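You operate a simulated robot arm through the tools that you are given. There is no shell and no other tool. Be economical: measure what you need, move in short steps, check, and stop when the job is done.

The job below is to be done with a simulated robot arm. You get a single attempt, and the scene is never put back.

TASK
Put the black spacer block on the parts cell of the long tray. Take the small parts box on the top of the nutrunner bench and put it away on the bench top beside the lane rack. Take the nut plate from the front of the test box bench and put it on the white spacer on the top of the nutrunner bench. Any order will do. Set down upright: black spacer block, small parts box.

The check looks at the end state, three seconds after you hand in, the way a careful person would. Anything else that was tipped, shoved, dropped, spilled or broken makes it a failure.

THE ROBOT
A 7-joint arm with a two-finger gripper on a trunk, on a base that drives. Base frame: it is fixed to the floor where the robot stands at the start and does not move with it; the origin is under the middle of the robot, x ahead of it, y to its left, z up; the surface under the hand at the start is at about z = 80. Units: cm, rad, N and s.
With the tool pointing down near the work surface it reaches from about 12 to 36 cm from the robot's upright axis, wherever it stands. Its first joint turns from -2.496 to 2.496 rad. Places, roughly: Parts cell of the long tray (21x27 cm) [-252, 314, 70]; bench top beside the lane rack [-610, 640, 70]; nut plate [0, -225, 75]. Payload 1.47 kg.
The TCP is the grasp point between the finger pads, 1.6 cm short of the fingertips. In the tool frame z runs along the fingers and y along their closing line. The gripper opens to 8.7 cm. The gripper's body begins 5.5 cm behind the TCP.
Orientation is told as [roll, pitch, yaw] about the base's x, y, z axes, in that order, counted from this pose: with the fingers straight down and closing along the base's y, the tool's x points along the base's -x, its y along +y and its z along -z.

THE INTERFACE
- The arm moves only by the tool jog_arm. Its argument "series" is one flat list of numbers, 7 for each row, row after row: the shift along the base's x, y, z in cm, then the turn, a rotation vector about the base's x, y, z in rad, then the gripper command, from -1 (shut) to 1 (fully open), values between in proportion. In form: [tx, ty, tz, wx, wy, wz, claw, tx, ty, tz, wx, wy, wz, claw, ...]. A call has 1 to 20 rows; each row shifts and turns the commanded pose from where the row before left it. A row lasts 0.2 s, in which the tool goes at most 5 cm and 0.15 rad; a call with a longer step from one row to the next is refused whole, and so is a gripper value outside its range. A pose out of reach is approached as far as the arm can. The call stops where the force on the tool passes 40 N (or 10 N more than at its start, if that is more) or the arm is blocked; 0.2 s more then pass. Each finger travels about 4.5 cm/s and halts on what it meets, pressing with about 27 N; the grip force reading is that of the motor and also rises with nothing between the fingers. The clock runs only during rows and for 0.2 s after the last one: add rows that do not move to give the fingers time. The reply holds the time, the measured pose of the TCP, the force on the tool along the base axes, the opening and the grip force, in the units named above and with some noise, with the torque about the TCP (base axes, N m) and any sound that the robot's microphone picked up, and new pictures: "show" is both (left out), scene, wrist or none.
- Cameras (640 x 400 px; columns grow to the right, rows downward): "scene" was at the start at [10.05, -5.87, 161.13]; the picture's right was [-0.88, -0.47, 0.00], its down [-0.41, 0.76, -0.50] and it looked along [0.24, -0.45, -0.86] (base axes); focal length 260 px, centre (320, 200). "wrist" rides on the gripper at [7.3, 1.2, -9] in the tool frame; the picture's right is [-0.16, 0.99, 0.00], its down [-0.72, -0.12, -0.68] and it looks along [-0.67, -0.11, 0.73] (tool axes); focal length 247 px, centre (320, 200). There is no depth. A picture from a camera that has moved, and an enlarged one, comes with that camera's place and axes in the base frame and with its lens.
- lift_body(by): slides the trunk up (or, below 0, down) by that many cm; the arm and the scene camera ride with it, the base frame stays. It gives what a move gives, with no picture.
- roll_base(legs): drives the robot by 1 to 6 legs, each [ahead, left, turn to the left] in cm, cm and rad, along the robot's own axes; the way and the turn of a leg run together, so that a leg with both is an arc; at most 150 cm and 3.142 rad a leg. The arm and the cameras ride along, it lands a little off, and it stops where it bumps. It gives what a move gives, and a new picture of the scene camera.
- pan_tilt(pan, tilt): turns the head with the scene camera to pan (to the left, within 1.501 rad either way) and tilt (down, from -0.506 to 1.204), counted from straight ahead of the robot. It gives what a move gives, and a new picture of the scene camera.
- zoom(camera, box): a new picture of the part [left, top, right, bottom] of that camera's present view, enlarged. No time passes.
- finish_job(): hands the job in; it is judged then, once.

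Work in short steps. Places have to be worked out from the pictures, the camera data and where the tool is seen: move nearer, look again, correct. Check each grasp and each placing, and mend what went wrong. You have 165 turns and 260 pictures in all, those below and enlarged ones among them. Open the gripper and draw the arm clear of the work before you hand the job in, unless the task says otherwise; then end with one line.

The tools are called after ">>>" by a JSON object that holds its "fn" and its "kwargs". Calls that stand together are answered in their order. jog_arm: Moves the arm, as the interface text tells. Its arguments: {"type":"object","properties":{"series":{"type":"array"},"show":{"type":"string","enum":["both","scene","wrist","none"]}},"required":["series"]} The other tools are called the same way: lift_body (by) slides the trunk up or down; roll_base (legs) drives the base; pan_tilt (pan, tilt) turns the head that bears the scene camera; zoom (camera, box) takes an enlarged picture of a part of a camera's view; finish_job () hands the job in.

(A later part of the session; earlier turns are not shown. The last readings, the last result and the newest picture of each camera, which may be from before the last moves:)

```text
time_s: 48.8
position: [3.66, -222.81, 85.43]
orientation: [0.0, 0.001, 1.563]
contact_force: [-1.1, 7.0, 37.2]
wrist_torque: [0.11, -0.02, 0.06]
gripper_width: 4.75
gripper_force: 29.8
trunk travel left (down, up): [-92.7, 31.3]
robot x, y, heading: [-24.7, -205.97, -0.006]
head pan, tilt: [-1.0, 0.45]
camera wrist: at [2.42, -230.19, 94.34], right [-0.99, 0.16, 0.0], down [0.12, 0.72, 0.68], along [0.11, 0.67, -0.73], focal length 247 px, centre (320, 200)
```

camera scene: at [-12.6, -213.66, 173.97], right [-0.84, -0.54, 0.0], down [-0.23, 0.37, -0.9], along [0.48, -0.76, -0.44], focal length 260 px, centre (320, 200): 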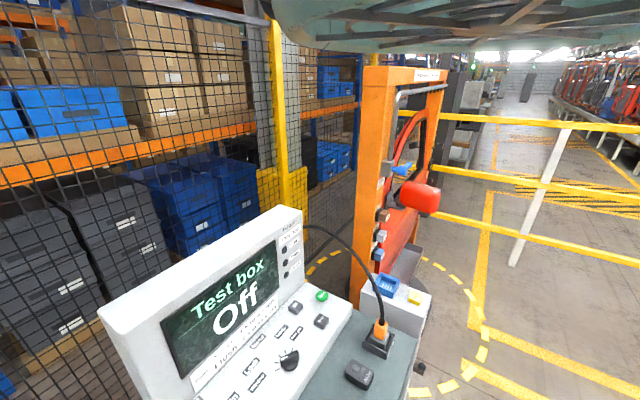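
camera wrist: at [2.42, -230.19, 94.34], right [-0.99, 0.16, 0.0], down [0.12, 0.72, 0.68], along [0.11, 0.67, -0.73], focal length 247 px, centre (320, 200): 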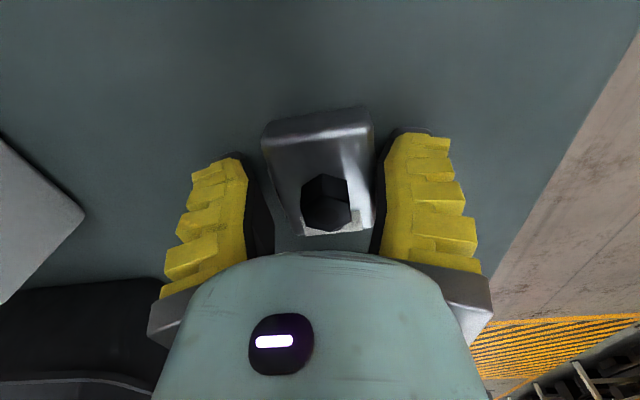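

Gripped at 4.75 cm. I lift 4 cm and check.

>>> {"fn": "jog_arm", "kwargs": {"series": [0, 0, 0.5, 0, 0, 0, -1, 0, 0, 1, 0, 0, 0, -1, 0, 0, 2, 0, 0, 0, -1, 0, 0, 2, 0, 0, 0, -1, 0, 0, 0, 0, 0, 0, -1], "show": "wrist"}}

```text
time_s: 50.0
position: [2.9, -220.59, 88.4]
orientation: [0.014, -0.021, 1.569]
contact_force: [-0.2, -0.1, 0.2]
wrist_torque: [0.03, 0.03, 0.02]
gripper_width: 0.02
gripper_force: 27.2
out of reach, approached as far as the arm can: row 4
trunk travel left (down, up): [-92.7, 31.3]
robot x, y, heading: [-24.79, -205.78, -0.007]
head pan, tilt: [-1.0, 0.45]
camera wrist: at [1.88, -228.1, 97.18], right [-0.99, 0.16, 0.02], down [0.13, 0.71, 0.69], along [0.1, 0.68, -0.72], focal length 247 px, centre (320, 200)
```

wrist: 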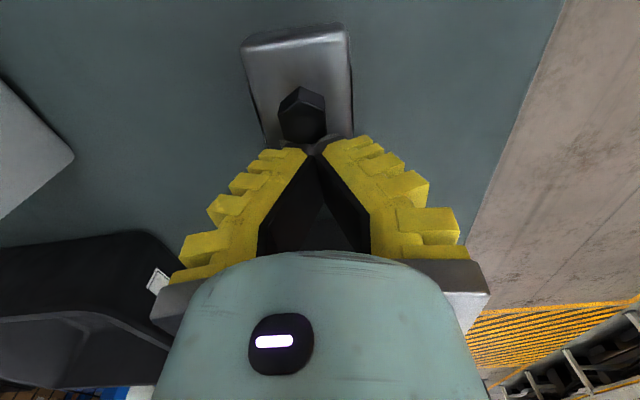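

The grip slipped off (closed empty) and the arm ran into a reach limit. I open, raise the trunk, and look at the plate.

>>> {"fn": "lift_body", "kwargs": {"by": 10}}

>>> {"fn": "jog_arm", "kwargs": {"series": [0, 0, 0, 0, 0, 0, 1, 0, 0, 0, 0, 0, 0, 1, 0, 0, 0, 0, 0, 0, 1, 0, 0, 0, 0, 0, 0, 1, 0, 0, 0, 0, 0, 0, 1]}}

```text
time_s: 51.3
position: [3.02, -220.54, 98.3]
orientation: [0.012, -0.017, 1.566]
contact_force: [0.5, 0.3, 0.0]
wrist_torque: [-0.01, -0.04, 0.01]
gripper_width: 0.0
gripper_force: 26.6
trunk travel left (down, up): [-102.7, 21.3]
robot x, y, heading: [-24.46, -206.05, 0.001]
head pan, tilt: [-1.0, 0.45]
```

```text
time_s: 52.5
position: [2.94, -220.48, 98.39]
orientation: [0.013, -0.016, 1.568]
contact_force: [0.2, 0.5, -0.8]
wrist_torque: [0.0, -0.01, -0.02]
gripper_width: 8.69
gripper_force: 0.3
trunk travel left (down, up): [-102.7, 21.3]
robot x, y, heading: [-24.37, -205.94, -0.003]
head pan, tilt: [-1.0, 0.45]
camera scene: at [-12.61, -213.66, 171.97], right [-0.84, -0.54, 0.0], down [-0.23, 0.37, -0.9], along [0.48, -0.76, -0.44], focal length 260 px, centre (320, 200)
camera wrist: at [1.88, -228.1, 107.17], right [-0.99, 0.16, 0.01], down [0.13, 0.71, 0.69], along [0.1, 0.68, -0.72], focal length 247 px, centre (320, 200)
```

scene: 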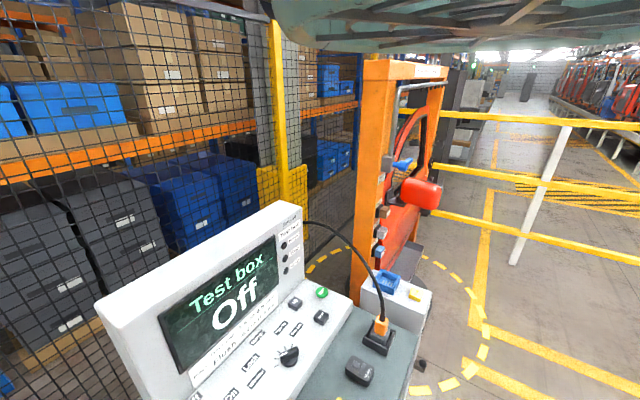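
wrist: 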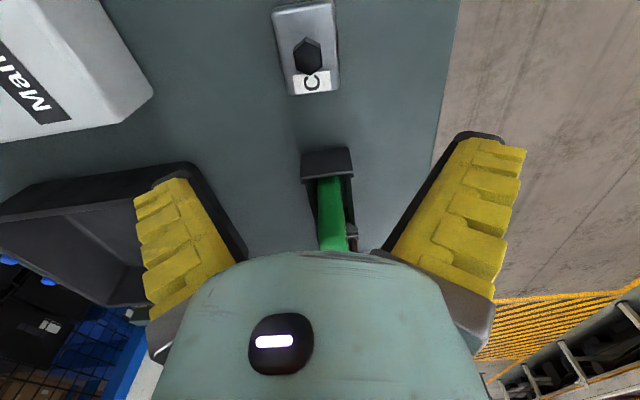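

Plate still about (3.3,-223.3). I shift the robot 8 cm right and 1 ahead for a better reach, and put the tool back over it.

>>> {"fn": "roll_base", "kwargs": {"legs": [[1, -8, 0]]}}

>>> {"fn": "jog_arm", "kwargs": {"series": [0, 2, 1, 0, 0, 0, 1, 0, 2, 1, 0, 0, 0, 1, 0, 1.2, 1, 0, 0, 0, 1, 0, 0, 0, 0, 0, 0, 1]}}

```text
time_s: 53.5
position: [3.92, -228.37, 98.29]
orientation: [0.012, -0.017, 1.569]
contact_force: [0.1, 1.1, 0.8]
wrist_torque: [0.02, -0.01, 0.01]
gripper_width: 8.72
gripper_force: 0.1
trunk travel left (down, up): [-102.7, 21.3]
robot x, y, heading: [-23.46, -213.74, -0.004]
head pan, tilt: [-1.0, 0.45]
camera scene: at [-11.65, -221.56, 171.97], right [-0.84, -0.54, 0.0], down [-0.23, 0.37, -0.9], along [0.48, -0.76, -0.44], focal length 260 px, centre (320, 200)
```

scene: 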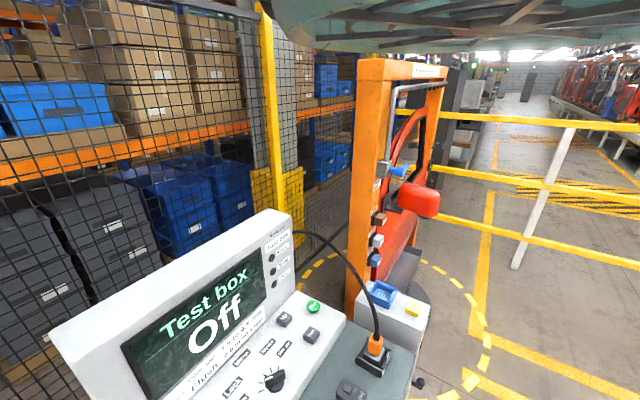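

```text
time_s: 54.5
position: [4.53, -226.65, 98.5]
orientation: [0.014, -0.028, 1.569]
contact_force: [-0.1, 0.5, -0.4]
wrist_torque: [0.02, 0.01, 0.0]
gripper_width: 8.71
gripper_force: 0.1
out of reach, approached as far as the arm can: row 1, 2, 3
trunk travel left (down, up): [-102.7, 21.3]
robot x, y, heading: [-23.72, -213.61, -0.006]
head pan, tilt: [-1.0, 0.45]
camera scene: at [-11.65, -221.56, 171.97], right [-0.84, -0.54, 0.0], down [-0.23, 0.37, -0.9], along [0.48, -0.76, -0.44], focal length 260 px, centre (320, 200)
camera wrist: at [3.54, -234.21, 107.27], right [-0.99, 0.16, 0.02], down [0.13, 0.7, 0.7], along [0.1, 0.69, -0.71], focal length 247 px, centre (320, 200)
```

scene: 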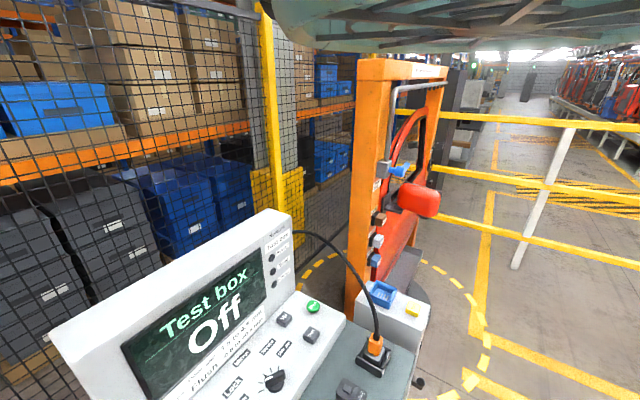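
wrist: 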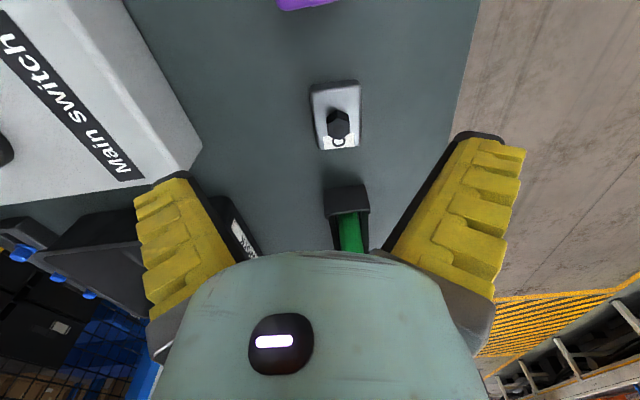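

The arm seems to be at a wrist limit at yaw +90°. I turn to yaw -90° (same closing line) instead.

>>> {"fn": "jog_arm", "kwargs": {"series": [0, 0, 0, 0, 0, -0.15, 1, 0, 0, 0, 0, 0, -0.15, 1, 0, 0, 0.5, 0, 0, -0.15, 1, 0, 0, 0.5, 0, 0, -0.15, 1, 0, 0, 0.5, 0, 0, -0.15, 1, 0, 0, 0, 0, 0, -0.15, 1, 0, 0, 0, 0, 0, -0.15, 1, 0, 0, 0, 0, 0, -0.15, 1, 0, 0, 0, 0, 0, -0.15, 1, 0, 0, 0, 0, 0, -0.15, 1, 0, 0, 0, 0, 0, -0.15, 1, 0, 0, 0, 0, 0, -0.15, 1, 0, 0, 0, 0, 0, -0.15, 1, 0, 0, 0, 0, 0, -0.15, 1, 0, 0, 0, 0, 0, -0.15, 1, 0, 0, 0, 0, 0, -0.15, 1, 0, 0, 0, 0, 0, -0.15, 1, 0, 0, 0, 0, 0, -0.15, 1, 0, 0, 0, 0, 0, -0.15, 1, 0, 0, 0, 0, 0, -0.15, 1], "show": "none"}}

```text
time_s: 58.8
position: [6.01, -230.66, 100.78]
orientation: [0.015, -0.017, -1.434]
contact_force: [-0.4, -0.6, 0.1]
wrist_torque: [0.0, 0.02, -0.04]
gripper_width: 8.69
gripper_force: 0.1
out of reach, approached as far as the arm can: row 3, 4, 5, 14, 20
trunk travel left (down, up): [-102.7, 21.3]
robot x, y, heading: [-23.51, -213.63, -0.003]
head pan, tilt: [-1.0, 0.45]
```

>>> {"fn": "jog_arm", "kwargs": {"series": [-0.7, 2, 0, 0, 0, -0.08, 1, -0.7, 2, 0, 0, 0, -0.06, 1, -0.7, 2, 0, 0, 0, 0, 1, -0.5, 1.3, 0, 0, 0, 0, 1, 0, 0, 0, 0, 0, 0, 1], "show": "wrist"}}

```text
time_s: 60.0
position: [8.03, -233.38, 103.11]
orientation: [0.01, -0.018, -1.571]
contact_force: [-0.2, 0.0, 0.4]
wrist_torque: [0.01, 0.0, 0.02]
gripper_width: 8.7
gripper_force: 0.1
out of reach, approached as far as the arm can: row 1, 2, 3, 4
trunk travel left (down, up): [-102.7, 21.3]
robot x, y, heading: [-23.76, -213.99, -0.006]
head pan, tilt: [-1.0, 0.45]
camera wrist: at [9.15, -225.93, 111.9], right [0.99, -0.16, 0.01], down [-0.12, -0.71, 0.69], along [-0.1, -0.68, -0.72], focal length 247 px, centre (320, 200)
```

wrist: 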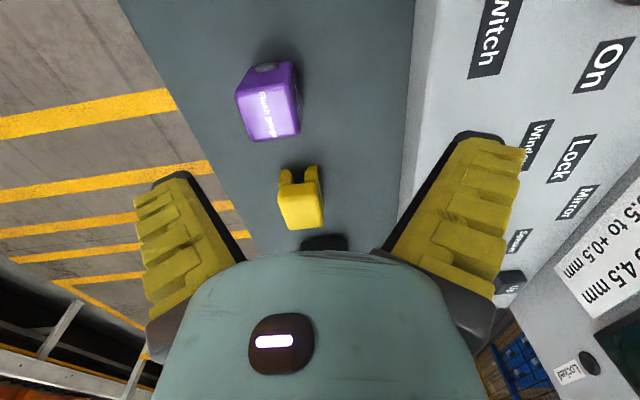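

The arm only works well at bearings around -60° or more to the robot's right. I'll stand in the aisle facing +y instead, so the plate lies at that bearing with the elbow over the aisle. First lift and back off.

>>> {"fn": "lift_body", "kwargs": {"by": 18}}

>>> {"fn": "roll_base", "kwargs": {"legs": [[-45, 0, 0]]}}

>>> {"fn": "jog_arm", "kwargs": {"series": [-2, -1, 0, 0, 0, 0.15, 1, -2, -1, 0, 0, 0, 0.15, 1, -2, -1, 0, 0, 0, 0.15, 1, -2, -1, 0, 0, 0, 0.15, 1, -2, -1, 0, 0, 0, 0.15, 1, -2, -1, 0, 0, 0, 0.15, 1, -2, -1, 0, 0, 0, 0.15, 1, -2, -1, 0, 0, 0, 0.15, 1, -2, -0.5, 0, 0, 0, 0.15, 1, -2, 0, 0, 0, 0, 0.15, 1]}}

```text
time_s: 62.0
position: [8.12, -233.32, 121.08]
orientation: [0.013, -0.018, -1.572]
contact_force: [0.0, -0.1, -1.0]
wrist_torque: [0.01, -0.04, -0.02]
gripper_width: 8.72
gripper_force: 0.0
trunk travel left (down, up): [-120.7, 3.3]
robot x, y, heading: [-23.64, -213.63, -0.001]
head pan, tilt: [-1.0, 0.45]
```

```text
time_s: 64.7
position: [-36.94, -233.18, 121.08]
orientation: [0.01, -0.017, -1.57]
contact_force: [-0.3, -0.9, -0.1]
wrist_torque: [0.0, 0.02, -0.04]
gripper_width: 8.68
gripper_force: 0.0
trunk travel left (down, up): [-120.7, 3.3]
robot x, y, heading: [-67.77, -213.67, -0.004]
head pan, tilt: [-1.0, 0.45]
camera scene: at [-56.54, -221.41, 189.97], right [-0.84, -0.54, 0.0], down [-0.23, 0.37, -0.9], along [0.48, -0.76, -0.44], focal length 260 px, centre (320, 200)
```

scene: 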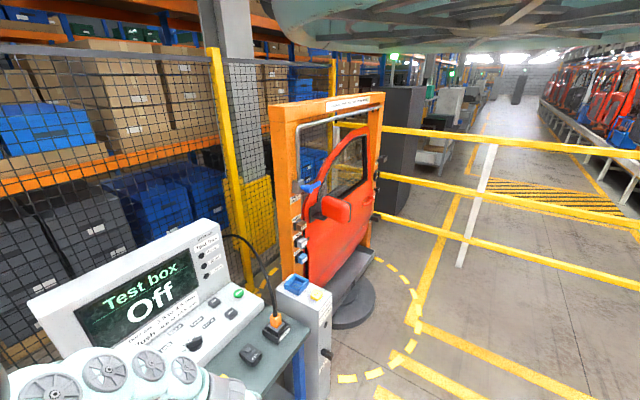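

```text
time_s: 66.9
position: [-56.84, -241.6, 121.09]
orientation: [0.014, -0.018, -0.071]
contact_force: [0.4, -0.6, 0.2]
wrist_torque: [0.0, 0.0, -0.02]
gripper_width: 8.72
gripper_force: 0.0
trunk travel left (down, up): [-120.7, 3.3]
robot x, y, heading: [-68.42, -213.73, -0.003]
head pan, tilt: [-1.0, 0.45]
camera scene: at [-56.54, -221.4, 189.97], right [-0.84, -0.54, 0.0], down [-0.23, 0.37, -0.9], along [0.48, -0.76, -0.44], focal length 260 px, centre (320, 200)
camera wrist: at [-64.17, -240.07, 129.93], right [0.23, 0.97, 0.02], down [0.7, -0.17, 0.69], along [0.68, -0.14, -0.72], focal length 247 px, centre (320, 200)
```

scene: 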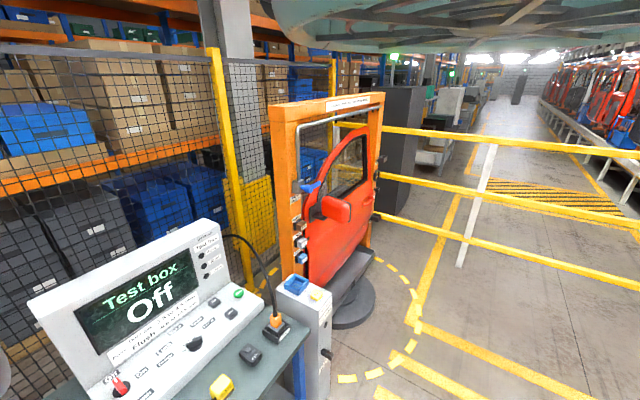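
wrist: 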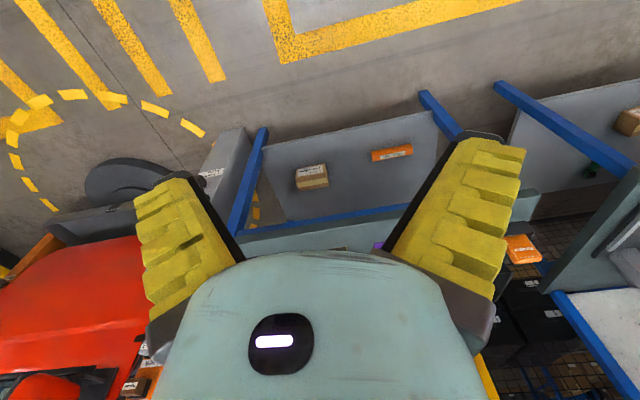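

Restored to the home-like pose. Now level the tool, turn the robot left 90°, and approach the bench from the aisle.

>>> {"fn": "jog_arm", "kwargs": {"series": [0, 0, 0, -0.014, 0.018, 0.07, 1], "show": "none"}}

>>> {"fn": "roll_base", "kwargs": {"legs": [[0, 0, 1.571], [-21, -35, 0]]}}

```text
time_s: 67.3
position: [-56.73, -241.47, 121.15]
orientation: [-0.004, 0.001, 0.001]
contact_force: [-0.4, -0.1, 0.5]
wrist_torque: [-0.01, -0.03, -0.01]
gripper_width: 8.69
gripper_force: 0.1
trunk travel left (down, up): [-120.7, 3.3]
robot x, y, heading: [-68.04, -213.66, -0.002]
head pan, tilt: [-1.0, 0.45]
```

```text
time_s: 73.7
position: [-5.45, -221.37, 121.06]
orientation: [-0.002, -0.002, 1.601]
contact_force: [0.1, -0.2, -0.1]
wrist_torque: [-0.03, -0.01, -0.04]
gripper_width: 8.7
gripper_force: 0.1
trunk travel left (down, up): [-120.7, 3.3]
robot x, y, heading: [-32.65, -233.76, 1.596]
head pan, tilt: [-1.0, 0.45]
camera scene: at [-25.52, -221.59, 189.97], right [0.56, -0.83, 0.0], down [-0.36, -0.24, -0.9], along [0.74, 0.51, -0.44], focal length 260 px, centre (320, 200)
```

scene: 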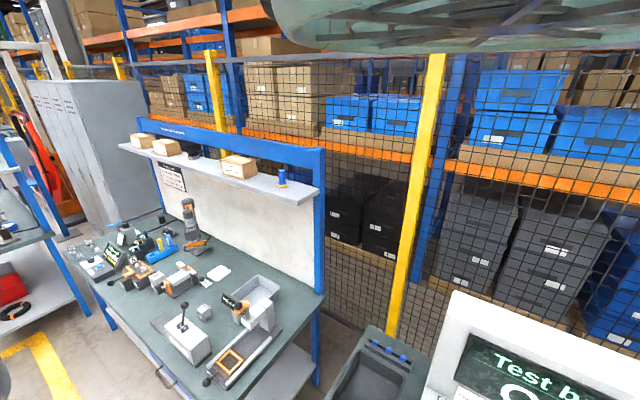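

Good view. I shift the last 9 cm and lower the trunk 26 cm, then look with the wrist camera.

>>> {"fn": "roll_base", "kwargs": {"legs": [[-2, -9, -0.025]]}}

>>> {"fn": "lift_body", "kwargs": {"by": -26}}

>>> {"fn": "zoom", "kwargs": {"camera": "wrist", "box": [0, 0, 640, 400]}}

```text
time_s: 74.8
position: [4.1, -223.9, 121.01]
orientation: [-0.001, 0.001, 1.576]
contact_force: [0.1, -0.8, -0.5]
wrist_torque: [0.0, -0.01, -0.02]
gripper_width: 8.71
gripper_force: 0.1
trunk travel left (down, up): [-120.7, 3.3]
robot x, y, heading: [-23.54, -235.75, 1.574]
head pan, tilt: [-1.0, 0.45]
camera scene: at [-16.08, -223.62, 189.97], right [0.54, -0.84, 0.0], down [-0.37, -0.24, -0.9], along [0.76, 0.49, -0.44], focal length 260 px, centre (320, 200)
```

scene: 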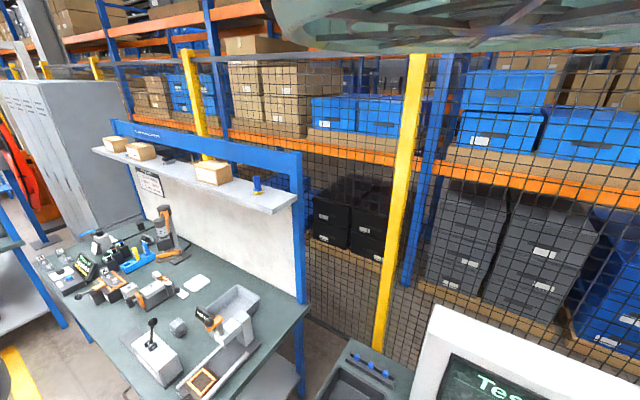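

```text
time_s: 77.5
position: [4.05, -223.89, 95.19]
orientation: [-0.001, 0.001, 1.575]
contact_force: [-0.6, 0.7, 0.3]
wrist_torque: [0.01, 0.01, 0.01]
gripper_width: 8.7
gripper_force: 0.0
trunk travel left (down, up): [-94.7, 29.3]
robot x, y, heading: [-23.64, -235.44, 1.571]
head pan, tilt: [-1.0, 0.45]
```

```text
1.00 times, centred on (320, 200) of wrist (not enlarged: the box is as wide or as high as the picture)
camera zoom: at [2.95, -231.25, 104.06], right [-0.99, 0.15, 0.0], down [0.11, 0.72, 0.68], along [0.11, 0.67, -0.73], focal length 247 px, centre (320, 200)
```

zoom: 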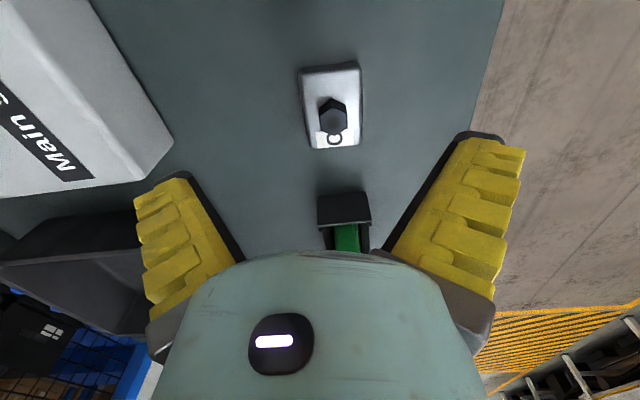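

Plate centre (3.3,-223.0), 4.1 cm wide in x. The fingertips extend as they close, so I pre-close to ~5.3 cm and then lower gently to contact.

>>> {"fn": "jog_arm", "kwargs": {"series": [-0.7, 0.8, -2, 0, 0, 0, 0.6, 0, 0, -2, 0, 0, 0, 0.2, 0, 0, -2, 0, 0, 0, 0.2, 0, 0, -1, 0, 0, 0, 0.2, 0, 0, 0, 0, 0, 0, 0.2], "show": "wrist"}}

```text
time_s: 78.7
position: [3.06, -223.02, 91.72]
orientation: [-0.001, 0.001, 1.575]
contact_force: [0.3, -0.1, 0.0]
wrist_torque: [0.02, -0.01, 0.0]
gripper_width: 5.73
gripper_force: 3.7
out of reach, approached as far as the arm can: row 2, 3, 4
trunk travel left (down, up): [-94.7, 29.3]
robot x, y, heading: [-23.71, -235.66, 1.575]
head pan, tilt: [-1.0, 0.45]
camera wrist: at [1.93, -230.37, 100.63], right [-0.99, 0.15, 0.0], down [0.11, 0.72, 0.68], along [0.11, 0.67, -0.73], focal length 247 px, centre (320, 200)
```

wrist: 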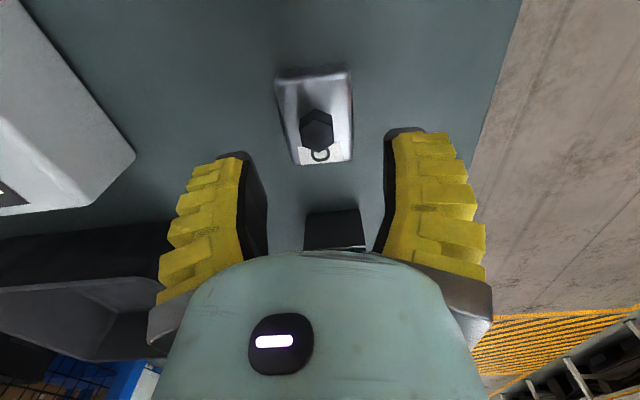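

Again the lower reach limit, so I let the trunk do the lowering.

>>> {"fn": "jog_arm", "kwargs": {"series": [0.1, 0, 2, 0, 0, 0, 0.3, 0, 0, 2, 0, 0, 0, 0.3], "show": "none"}}

>>> {"fn": "lift_body", "kwargs": {"by": -8}}

>>> {"fn": "jog_arm", "kwargs": {"series": [0, 0, -0.7, 0, 0, 0, 0.3, 0, 0, -0.4, 0, 0, 0, 0.3, 0, 0, -0.4, 0, 0, 0, 0.3, 0, 0, 0, 0, 0, 0, 0.3], "show": "wrist"}}

```text
time_s: 79.3
position: [3.03, -222.92, 95.65]
orientation: [0.001, -0.003, 1.574]
contact_force: [-0.2, 0.2, 0.0]
wrist_torque: [-0.01, 0.0, 0.02]
gripper_width: 6.15
gripper_force: 3.5
trunk travel left (down, up): [-94.7, 29.3]
robot x, y, heading: [-23.51, -235.33, 1.575]
head pan, tilt: [-1.0, 0.45]
```

```text
time_s: 80.5
position: [3.02, -222.78, 87.8]
orientation: [-0.001, -0.001, 1.576]
contact_force: [-0.3, 0.8, 0.5]
wrist_torque: [0.0, -0.03, 0.02]
gripper_width: 6.14
gripper_force: 3.7
trunk travel left (down, up): [-86.7, 37.3]
robot x, y, heading: [-23.74, -235.52, 1.575]
head pan, tilt: [-1.0, 0.45]
```

```text
time_s: 81.5
position: [3.07, -222.93, 86.28]
orientation: [-0.003, -0.001, 1.577]
contact_force: [0.0, 0.4, 0.5]
wrist_torque: [0.0, -0.01, 0.0]
gripper_width: 6.14
gripper_force: 3.5
trunk travel left (down, up): [-86.7, 37.3]
robot x, y, heading: [-23.76, -235.54, 1.57]
head pan, tilt: [-1.0, 0.45]
camera wrist: at [1.97, -230.29, 95.1], right [-0.99, 0.15, 0.0], down [0.11, 0.72, 0.68], along [0.1, 0.67, -0.73], focal length 247 px, centre (320, 200)
```

wrist: 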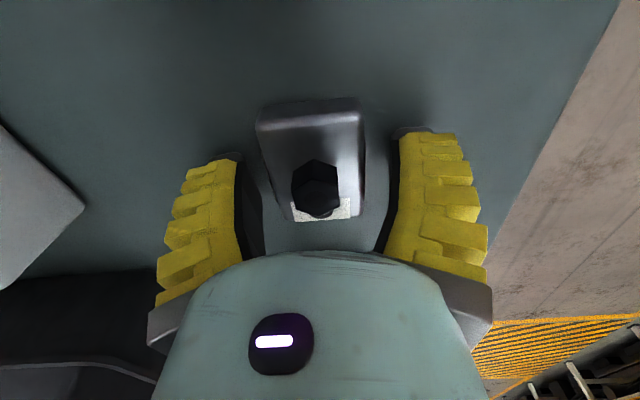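

Free and centred at 86.3. I feel downward in 0.3 cm steps until contact.

>>> {"fn": "jog_arm", "kwargs": {"series": [0, 0, -0.3, 0, 0, 0, 0.3, 0, 0, -0.3, 0, 0, 0, 0.3, 0, 0, -0.3, 0, 0, 0, 0.3, 0, 0, -0.3, 0, 0, 0, 0.3, 0, 0, -0.3, 0, 0, 0, 0.3, 0, 0, -0.3, 0, 0, 0, 0.3], "show": "wrist"}}

```text
time_s: 82.5
position: [3.71, -223.01, 85.23]
orientation: [-0.004, 0.001, 1.576]
contact_force: [-6.8, 3.8, 47.1]
wrist_torque: [0.08, 0.46, -0.13]
gripper_width: 6.13
gripper_force: 23.6
trunk travel left (down, up): [-86.7, 37.3]
robot x, y, heading: [-23.67, -235.3, 1.575]
head pan, tilt: [-1.0, 0.45]
stopped in row 5: the force on the tool passed its limit at 48 N (the readings are from after the stop); the commanded pose is now the measured one
camera wrist: at [2.39, -230.3, 94.22], right [-0.99, 0.15, -0.01], down [0.11, 0.72, 0.68], along [0.11, 0.67, -0.73], focal length 247 px, centre (320, 200)
```

wrist: 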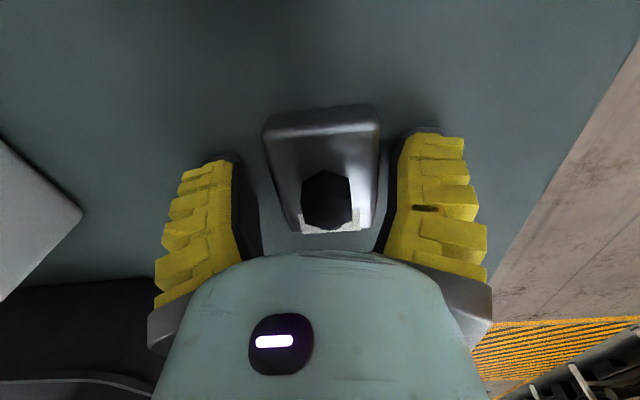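

Bench contact at 85.25 for this width. I rise to ~85.8, re-centre in x, and close.

>>> {"fn": "jog_arm", "kwargs": {"series": [-0.3, 0, 0.6, 0, 0, 0, 0.3, 0, 0, 0, 0, 0, 0, 0.1, 0, 0, 0, 0, 0, 0, -0.3, 0, 0, 0, 0, 0, 0, -1, 0, 0, 0, 0, 0, 0, -1, 0, 0, 0, 0, 0, 0, -1], "show": "wrist"}}

```text
time_s: 83.9
position: [3.02, -222.93, 85.61]
orientation: [-0.003, -0.001, 1.576]
contact_force: [-1.4, 0.3, 7.9]
wrist_torque: [0.02, -0.01, -0.12]
gripper_width: 4.18
gripper_force: 27.1
trunk travel left (down, up): [-86.7, 37.3]
robot x, y, heading: [-23.74, -235.5, 1.573]
head pan, tilt: [-1.0, 0.45]
camera wrist: at [1.82, -230.41, 94.58], right [-0.99, 0.15, 0.0], down [0.11, 0.72, 0.68], along [0.11, 0.67, -0.73], focal length 247 px, centre (320, 200)
```

wrist: 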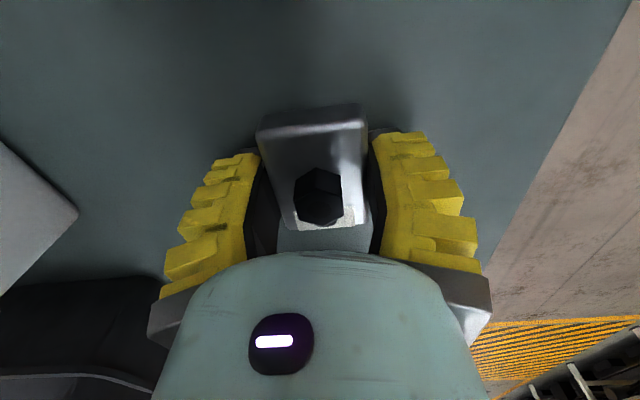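

Gripped at 4.18 cm (the plate's width). I lift with the trunk and check.

>>> {"fn": "lift_body", "kwargs": {"by": 12}}

>>> {"fn": "zoom", "kwargs": {"camera": "wrist", "box": [0, 0, 640, 400]}}

```text
time_s: 85.4
position: [3.01, -223.11, 97.58]
orientation: [-0.003, 0.0, 1.576]
contact_force: [0.3, 0.6, -4.2]
wrist_torque: [0.02, -0.03, -0.04]
gripper_width: 4.14
gripper_force: 27.0
trunk travel left (down, up): [-98.7, 25.3]
robot x, y, heading: [-24.02, -235.68, 1.577]
head pan, tilt: [-1.0, 0.45]
```

```text
1.00 times, centred on (320, 200) of wrist (not enlarged: the box is as wide or as high as the picture)
camera zoom: at [1.8, -230.42, 106.55], right [-0.99, 0.15, 0.0], down [0.11, 0.72, 0.68], along [0.11, 0.67, -0.73], focal length 247 px, centre (320, 200)
```

zoom: 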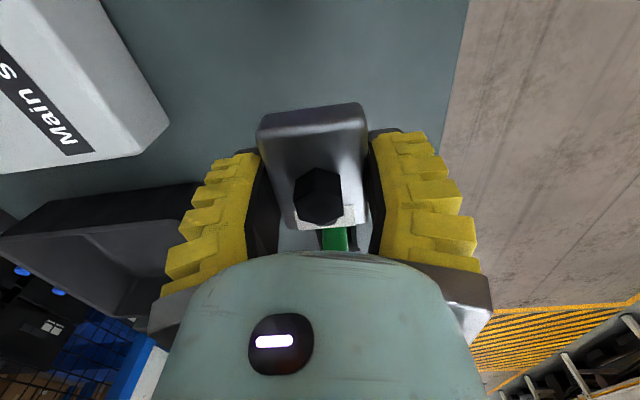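

The plate is held (≈4 N). I raise the trunk and drive back into the aisle and toward the nutrunner bench to survey the white spacer.

>>> {"fn": "lift_body", "kwargs": {"by": 23}}

>>> {"fn": "roll_base", "kwargs": {"legs": [[0, 20, 0], [50, 0, 0]]}}

>>> {"fn": "zoom", "kwargs": {"camera": "scene", "box": [0, 150, 400, 400]}}

```text
time_s: 87.9
position: [2.91, -223.05, 120.58]
orientation: [-0.002, -0.002, 1.575]
contact_force: [0.9, 0.9, -2.5]
wrist_torque: [-0.03, -0.03, 0.0]
gripper_width: 4.11
gripper_force: 27.0
trunk travel left (down, up): [-121.7, 2.3]
robot x, y, heading: [-23.85, -235.59, 1.574]
head pan, tilt: [-1.0, 0.45]
```

```text
time_s: 92.0
position: [-17.62, -172.2, 120.55]
orientation: [-0.002, 0.0, 1.581]
contact_force: [0.2, 0.0, -3.0]
wrist_torque: [-0.02, -0.02, 0.0]
gripper_width: 4.09
gripper_force: 26.6
trunk travel left (down, up): [-121.7, 2.3]
robot x, y, heading: [-44.19, -185.19, 1.584]
head pan, tilt: [-1.0, 0.45]
camera scene: at [-36.68, -172.94, 190.97], right [0.55, -0.84, 0.0], down [-0.36, -0.24, -0.9], along [0.75, 0.49, -0.44], focal length 260 px, centre (320, 200)
```

scene: 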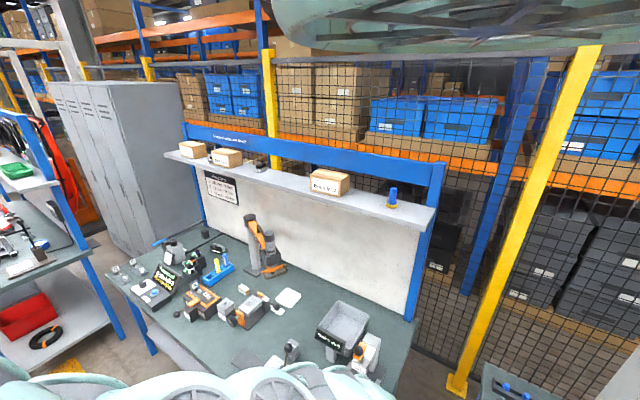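

```text
1.60 times, centred on (200, 275) of scene
camera zoom: at [-36.68, -172.94, 190.97], right [0.55, -0.84, 0.0], down [-0.36, -0.24, -0.9], along [0.75, 0.49, -0.44], focal length 416 px, centre (512, 80)
```

zoom: 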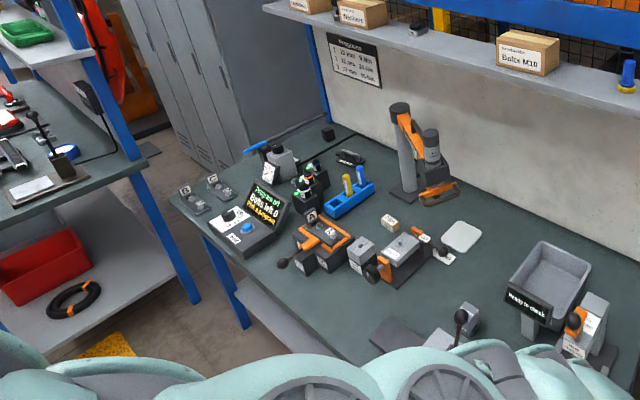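

The nutrunner head hangs near the spacer. I enlarge this part to find its exact place and free directions.

>>> {"fn": "zoom", "kwargs": {"camera": "scene", "box": [220, 205, 348, 325]}}

>>> {"fn": "roll_base", "kwargs": {"legs": [[35, 0, 0]]}}

>>> {"fn": "zoom", "kwargs": {"camera": "scene", "box": [220, 180, 476, 340]}}

```text
3.33 times, centred on (284, 265) of scene
camera zoom: at [-36.68, -172.94, 190.97], right [0.55, -0.84, 0.0], down [-0.36, -0.24, -0.9], along [0.75, 0.49, -0.44], focal length 866 px, centre (440, -17)
```

zoom: 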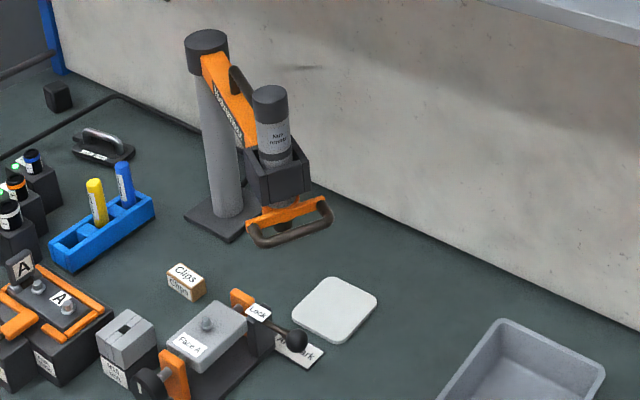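

```text
time_s: 94.3
position: [-17.62, -137.89, 120.62]
orientation: [-0.005, 0.003, 1.576]
contact_force: [-0.5, 0.6, -3.1]
wrist_torque: [0.03, 0.03, -0.02]
gripper_width: 4.11
gripper_force: 27.0
trunk travel left (down, up): [-121.7, 2.3]
robot x, y, heading: [-44.27, -150.85, 1.571]
head pan, tilt: [-1.0, 0.45]
camera scene: at [-36.79, -138.49, 190.97], right [0.54, -0.84, 0.0], down [-0.37, -0.24, -0.9], along [0.76, 0.49, -0.44], focal length 260 px, centre (320, 200)
```

scene: 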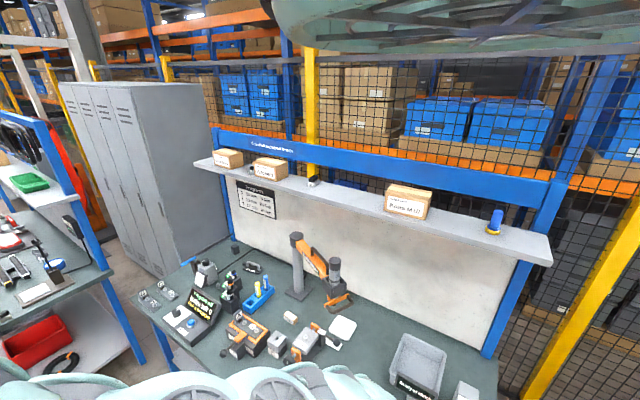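

```text
2.50 times, centred on (348, 260) of scene
camera zoom: at [-36.79, -138.49, 190.97], right [0.54, -0.84, 0.0], down [-0.37, -0.24, -0.9], along [0.76, 0.49, -0.44], focal length 649 px, centre (250, 50)
```

zoom: 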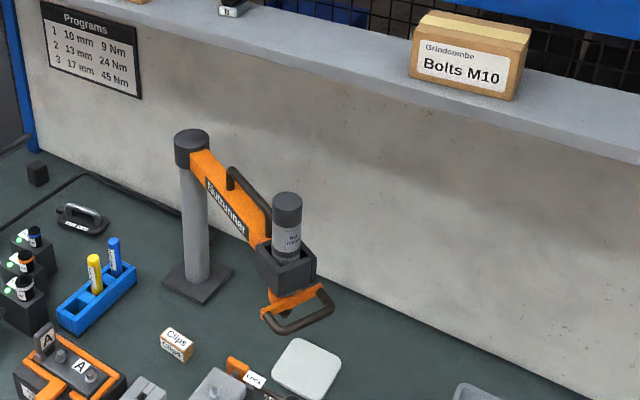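

The spacer is at (42,-101), z≈79; the nutrunner head hangs at (32,-100), z 105–127, handle toward (34,-109). I need to know the shape of my arm to pick a clear approach: tilting the head down to see it.

>>> {"fn": "pan_tilt", "kwargs": {"pan": -1.0, "tilt": 0.75}}

```text
time_s: 95.1
position: [-17.66, -137.89, 120.65]
orientation: [-0.004, 0.0, 1.574]
contact_force: [0.3, -0.1, -2.9]
wrist_torque: [-0.02, -0.03, 0.02]
gripper_width: 4.07
gripper_force: 27.2
trunk travel left (down, up): [-121.7, 2.3]
robot x, y, heading: [-44.65, -150.33, 1.572]
head pan, tilt: [-1.0, 0.75]
camera scene: at [-37.55, -138.98, 188.33], right [0.54, -0.84, 0.0], down [-0.57, -0.37, -0.73], along [0.61, 0.4, -0.68], focal length 260 px, centre (320, 200)
```

scene: 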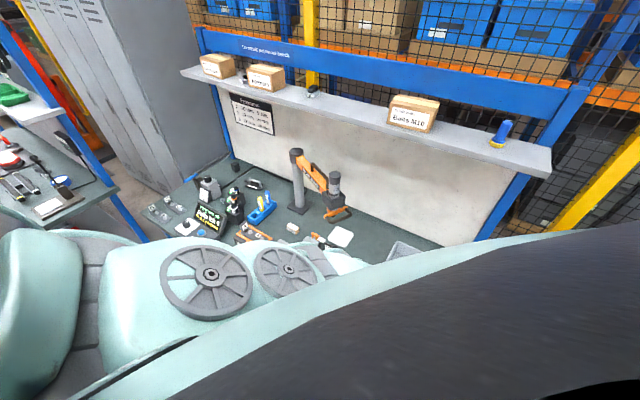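

The forearm sits only ~30 cm above the TCP beside the tool, which would foul the nutrunner. I test here over the free aisle whether a smaller radius lets the arm hang more steeply: pull in 10 cm and go down.

>>> {"fn": "jog_arm", "kwargs": {"series": [-2, -1, 0, 0, 0, 0, -1, -2, -1, 0, 0, 0, 0, -1, -2, -1, 0, 0, 0, 0, -1, -2, -1, 0, 0, 0, 0, -1, -2, -1, 0, 0, 0, 0, -1, 0, 0, -2, 0, 0, 0, -1, 0, 0, -2, 0, 0, 0, -1, 0, 0, -2, 0, 0, 0, -1, 0, 0, -2, 0, 0, 0, -1, 0, 0, -2, 0, 0, 0, -1, 0, 0, -2, 0, 0, 0, -1, 0, 0, -2, 0, 0, 0, -1], "show": "scene"}}

```text
time_s: 96.3
position: [-25.19, -138.54, 120.23]
orientation: [0.007, -0.01, 1.772]
contact_force: [-0.4, -0.4, -3.0]
wrist_torque: [0.03, 0.06, -0.01]
gripper_width: 4.09
gripper_force: 26.7
trunk travel left (down, up): [-121.7, 2.3]
robot x, y, heading: [-44.61, -150.35, 1.574]
head pan, tilt: [-1.0, 0.75]
stopped in row 5: the arm was blocked; the commanded pose is now the measured one
camera scene: at [-37.55, -138.98, 188.33], right [0.54, -0.84, 0.0], down [-0.57, -0.37, -0.73], along [0.61, 0.4, -0.68], focal length 260 px, centre (320, 200)
```

scene: 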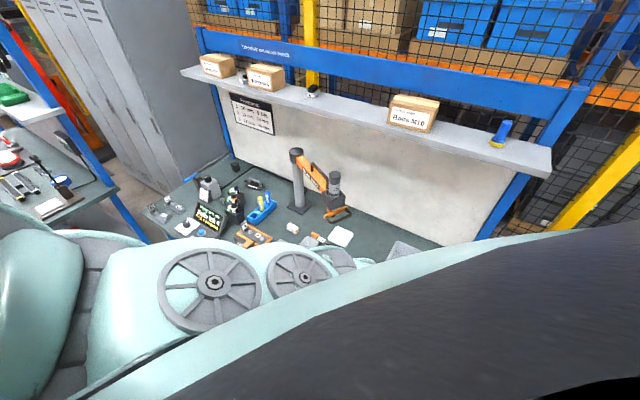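

Blocked at r≈22 (self-contact probably). I back out a little and test going down from here.

>>> {"fn": "jog_arm", "kwargs": {"series": [1, 0.3, -1, -0.007, 0.01, -0.1, -1, 1, 0.3, -2, 0, 0, -0.1, -1, 0, 0, -2, 0, 0, 0, -1, 0, 0, -2, 0, 0, 0, -1, 0, 0, -2, 0, 0, 0, -1, 0, 0, -2, 0, 0, 0, -1, 0, 0, -2, 0, 0, 0, -1, 0, 0, -2, 0, 0, 0, -1, 0, 0, -2, 0, 0, 0, -1, 0, 0, -2, 0, 0, 0, -1], "show": "both"}}

```text
time_s: 98.5
position: [-23.49, -138.05, 115.77]
orientation: [0.017, -0.004, 1.562]
contact_force: [-0.8, 0.2, -3.2]
wrist_torque: [0.0, 0.01, 0.01]
gripper_width: 4.1
gripper_force: 27.4
out of reach, approached as far as the arm can: row 3, 4, 5, 6, 7, 8, 9, 10
trunk travel left (down, up): [-121.7, 2.3]
robot x, y, heading: [-44.63, -150.42, 1.573]
head pan, tilt: [-1.0, 0.75]
camera scene: at [-37.55, -138.98, 188.33], right [0.54, -0.84, 0.0], down [-0.57, -0.37, -0.73], along [0.61, 0.4, -0.68], focal length 260 px, centre (320, 200)
camera wrist: at [-24.6, -145.49, 124.69], right [-0.99, 0.17, 0.02], down [0.13, 0.72, 0.68], along [0.1, 0.67, -0.73], focal length 247 px, centre (320, 200)
```

scene: 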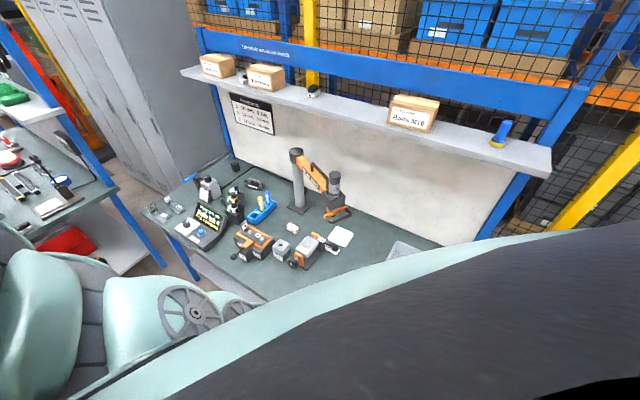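
wrist: 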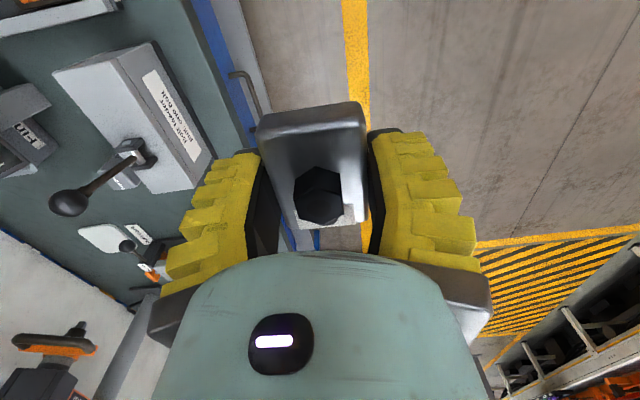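

This branch (elbow on the left) can't get in beside the nutrunner; a mirrored elbow would. I back into the open aisle and sweep the arm, stretched out, across the front to try to flip the elbow.

>>> {"fn": "roll_base", "kwargs": {"legs": [[0, 40, 0]]}}

>>> {"fn": "jog_arm", "kwargs": {"series": [2.4, 1.52, 2, 0, 0, 0, -1, 2.4, 1.52, 2, 0, 0, 0, -1, 2.4, 1.52, 2, 0, 0, 0, -1, 2.4, 1.52, 2, 0, 0, 0, -1, 2.4, 1.52, 2, 0, 0, 0, -1, -1.8, 2.53, 0, 0, 0, 0.08, -1, -1.8, 2.53, 0, 0, 0, 0.08, -1, -1.8, 2.53, 0, 0, 0, 0.08, -1, -2, 1.55, 0, 0, 0, 0.08, -1, -2, 1.55, 0, 0, 0, 0.08, -1, -2, 1.55, 0, 0, 0, 0.08, -1, -2, 1.55, 0, 0, 0, 0.08, -1, -2.4, 1, 0, 0, 0, 0.07, -1, -2.4, 1, 0, 0, 0, 0.07, -1, -2.4, 1, 0, 0, 0, 0.07, -1, -2.4, 1, 0, 0, 0, 0.07, -1], "show": "scene"}}

```text
time_s: 101.0
position: [-62.98, -138.31, 115.74]
orientation: [0.017, -0.002, 1.563]
contact_force: [-0.7, 0.2, -3.5]
wrist_torque: [-0.02, 0.03, 0.0]
gripper_width: 4.13
gripper_force: 26.8
trunk travel left (down, up): [-121.7, 2.3]
robot x, y, heading: [-83.63, -150.74, 1.577]
head pan, tilt: [-1.0, 0.75]
camera scene: at [-77.1, -139.11, 188.33], right [0.54, -0.84, 0.0], down [-0.57, -0.37, -0.73], along [0.61, 0.4, -0.68], focal length 260 px, centre (320, 200)
```

scene: 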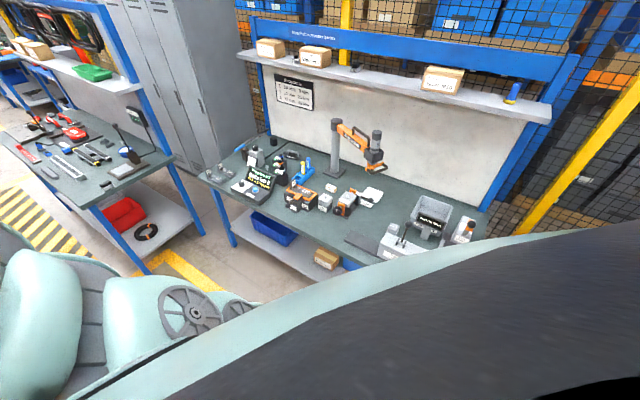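

```text
time_s: 104.4
position: [-70.68, -114.39, 123.0]
orientation: [0.021, -0.02, 2.405]
contact_force: [0.0, 1.0, -3.2]
wrist_torque: [-0.02, 0.0, 0.0]
gripper_width: 4.11
gripper_force: 27.5
out of reach, approached as far as the arm can: row 11, 12, 15, 16
trunk travel left (down, up): [-121.7, 2.3]
robot x, y, heading: [-83.77, -150.73, 1.577]
head pan, tilt: [-1.0, 0.75]
camera scene: at [-77.1, -139.11, 188.32], right [0.54, -0.84, 0.0], down [-0.57, -0.37, -0.73], along [0.61, 0.4, -0.68], focal length 260 px, centre (320, 200)
```

scene: 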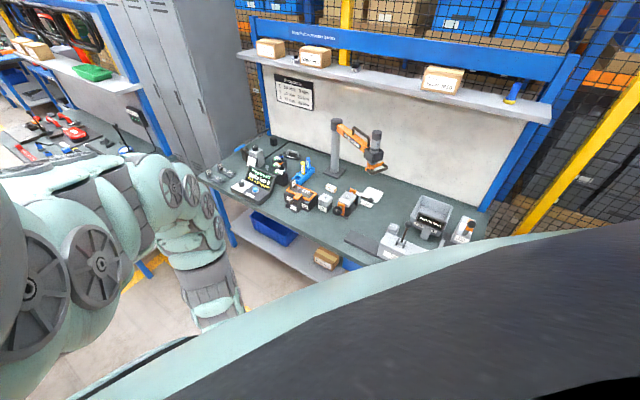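

The arm followed to bearing -20°. I go on counter-clockwise across the front at the same radius.

>>> {"fn": "jog_arm", "kwargs": {"series": [-2.2, 0.7, 0.3, 0, 0, 0.06, -1, -2.2, 0.6, 0.3, 0, 0, 0.06, -1, -2.2, 0.5, 0.3, 0, 0, 0.06, -1, -2.2, 0.4, 0.3, 0, 0, 0.06, -1, -2.2, 0.3, 0, 0, 0, 0.06, -1, -2.2, 0.2, 0, 0, 0, 0.06, -1, -2.2, 0, 0, 0, 0, 0.06, -1, -2.2, -0.2, 0, 0, 0, 0.06, -1, -2.2, -0.4, 0, 0, 0, 0.06, -1, -2.2, -0.6, 0, 0, 0, 0.06, -1, -2.2, -0.8, 0, 0, 0, 0.06, -1, -2.2, -1, 0, 0, 0, 0.06, -1], "show": "scene"}}

```text
time_s: 107.0
position: [-76.75, -124.07, 116.63]
orientation: [0.014, -0.011, 3.126]
contact_force: [-0.1, 0.0, -4.3]
wrist_torque: [0.0, 0.05, 0.02]
gripper_width: 4.1
gripper_force: 27.3
out of reach, approached as far as the arm can: row 1, 2, 3, 4, 5, 6, 7, 8, 9, 10, 11, 12
trunk travel left (down, up): [-121.7, 2.3]
robot x, y, heading: [-83.52, -150.74, 1.577]
head pan, tilt: [-1.0, 0.75]
camera scene: at [-77.1, -139.11, 188.33], right [0.54, -0.84, 0.0], down [-0.57, -0.37, -0.73], along [0.61, 0.4, -0.68], focal length 260 px, centre (320, 200)
```

scene: 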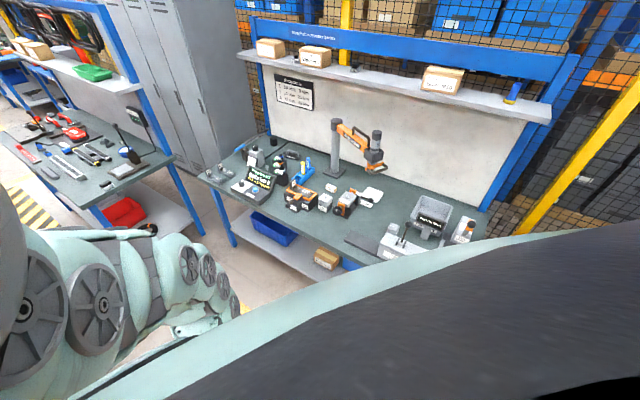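

It slid inward along the joint limit. I push outward/up and left to straighten the arm.

>>> {"fn": "jog_arm", "kwargs": {"series": [0, 3, 1.5, 0, 0, 0, -1, 0, 3, 1.5, 0, 0, 0, -1, 0, 3, 1.5, 0, 0, 0, -1, 0, 3, 1.5, 0, 0, 0, -1, 0, 3, 1.5, 0, 0, 0, -1, -1.5, 3, 1.5, 0, 0, 0, -1, -2, 2, 1, 0, 0, 0, -1, -2, 2, 1, 0, 0, 0, -1, -2, 2, 0, 0, 0, 0, -1, -2, 2, 0, 0, 0, 0, -1, -3, 1, 0, 0, 0, 0, -1, -3, 1, 0, 0, 0, 0, -1], "show": "scene"}}

```text
time_s: 109.6
position: [-79.58, -98.98, 122.54]
orientation: [0.018, -0.001, 3.122]
contact_force: [1.0, 0.6, -3.9]
wrist_torque: [-0.03, 0.04, -0.03]
gripper_width: 4.09
gripper_force: 27.0
out of reach, approached as far as the arm can: row 1, 2, 3, 4, 5, 6, 7, 8
trunk travel left (down, up): [-121.7, 2.3]
robot x, y, heading: [-83.73, -150.51, 1.577]
head pan, tilt: [-1.0, 0.75]
camera scene: at [-77.11, -139.1, 188.32], right [0.54, -0.84, 0.0], down [-0.57, -0.37, -0.73], along [0.61, 0.4, -0.68], focal length 260 px, centre (320, 200)
```

scene: 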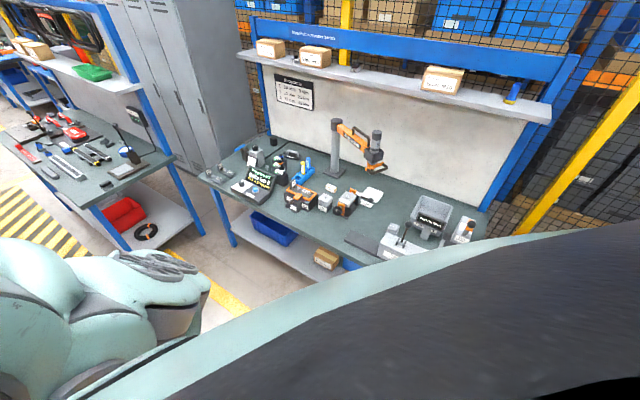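

The arm straightened out to r≈52 and now moves freely leftward. I continue counter-clockwise.

>>> {"fn": "jog_arm", "kwargs": {"series": [-2.3, 0, 0, 0, 0, 0, -1, -2.3, 0, 0, 0, 0, 0, -1, -2.3, -0.3, 0, 0, 0, 0, -1, -2.3, -0.6, 0, 0, 0, 0, -1, -2.3, -0.9, 0, 0, 0, 0, -1, -2.3, -1.2, 0, 0, 0, 0, -1, -2.3, -1.5, 0, 0, 0, 0, -1, -2.3, -1.8, 0, 0, 0, 0, -1, -2.2, -2, 0, 0, 0, 0, -1, -2.2, -2.2, 0, 0, 0, 0, -1], "show": "scene"}}

```text
time_s: 111.8
position: [-102.36, -109.12, 122.5]
orientation: [0.017, -0.004, 3.125]
contact_force: [-0.1, 0.3, -3.3]
wrist_torque: [-0.02, 0.05, -0.05]
gripper_width: 4.05
gripper_force: 26.7
trunk travel left (down, up): [-121.7, 2.3]
robot x, y, heading: [-84.05, -150.4, 1.571]
head pan, tilt: [-1.0, 0.75]
camera scene: at [-77.1, -139.11, 188.33], right [0.54, -0.84, 0.0], down [-0.57, -0.37, -0.73], along [0.61, 0.4, -0.68], focal length 260 px, centre (320, 200)
```

scene: 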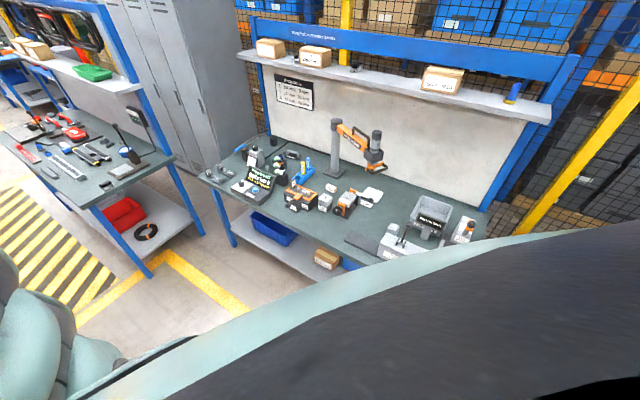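

Now bearing +24°, no limit. I check whether the head can pan left now, to see the arm's shape.

>>> {"fn": "pan_tilt", "kwargs": {"pan": 0.6, "tilt": 0.6}}

```text
time_s: 113.4
position: [-102.34, -109.14, 122.59]
orientation: [0.018, -0.005, 3.125]
contact_force: [0.4, -0.6, -2.9]
wrist_torque: [0.01, 0.0, 0.05]
gripper_width: 4.07
gripper_force: 27.1
trunk travel left (down, up): [-121.7, 2.3]
robot x, y, heading: [-83.91, -150.93, 1.576]
head pan, tilt: [0.6, 0.6]
camera scene: at [-77.04, -138.81, 188.76], right [0.57, -0.82, 0.0], down [-0.53, -0.36, -0.77], along [0.63, 0.43, -0.64], focal length 260 px, centre (320, 200)
```

scene: 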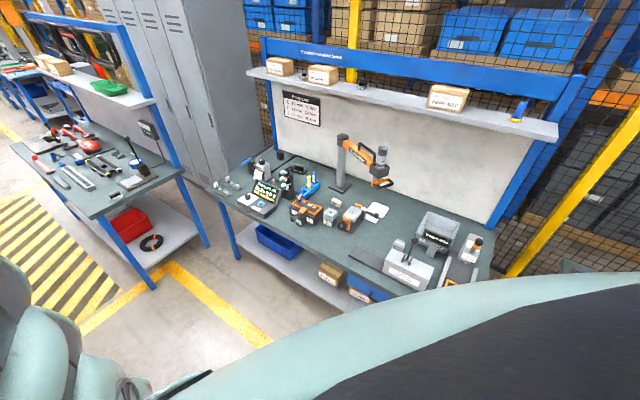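

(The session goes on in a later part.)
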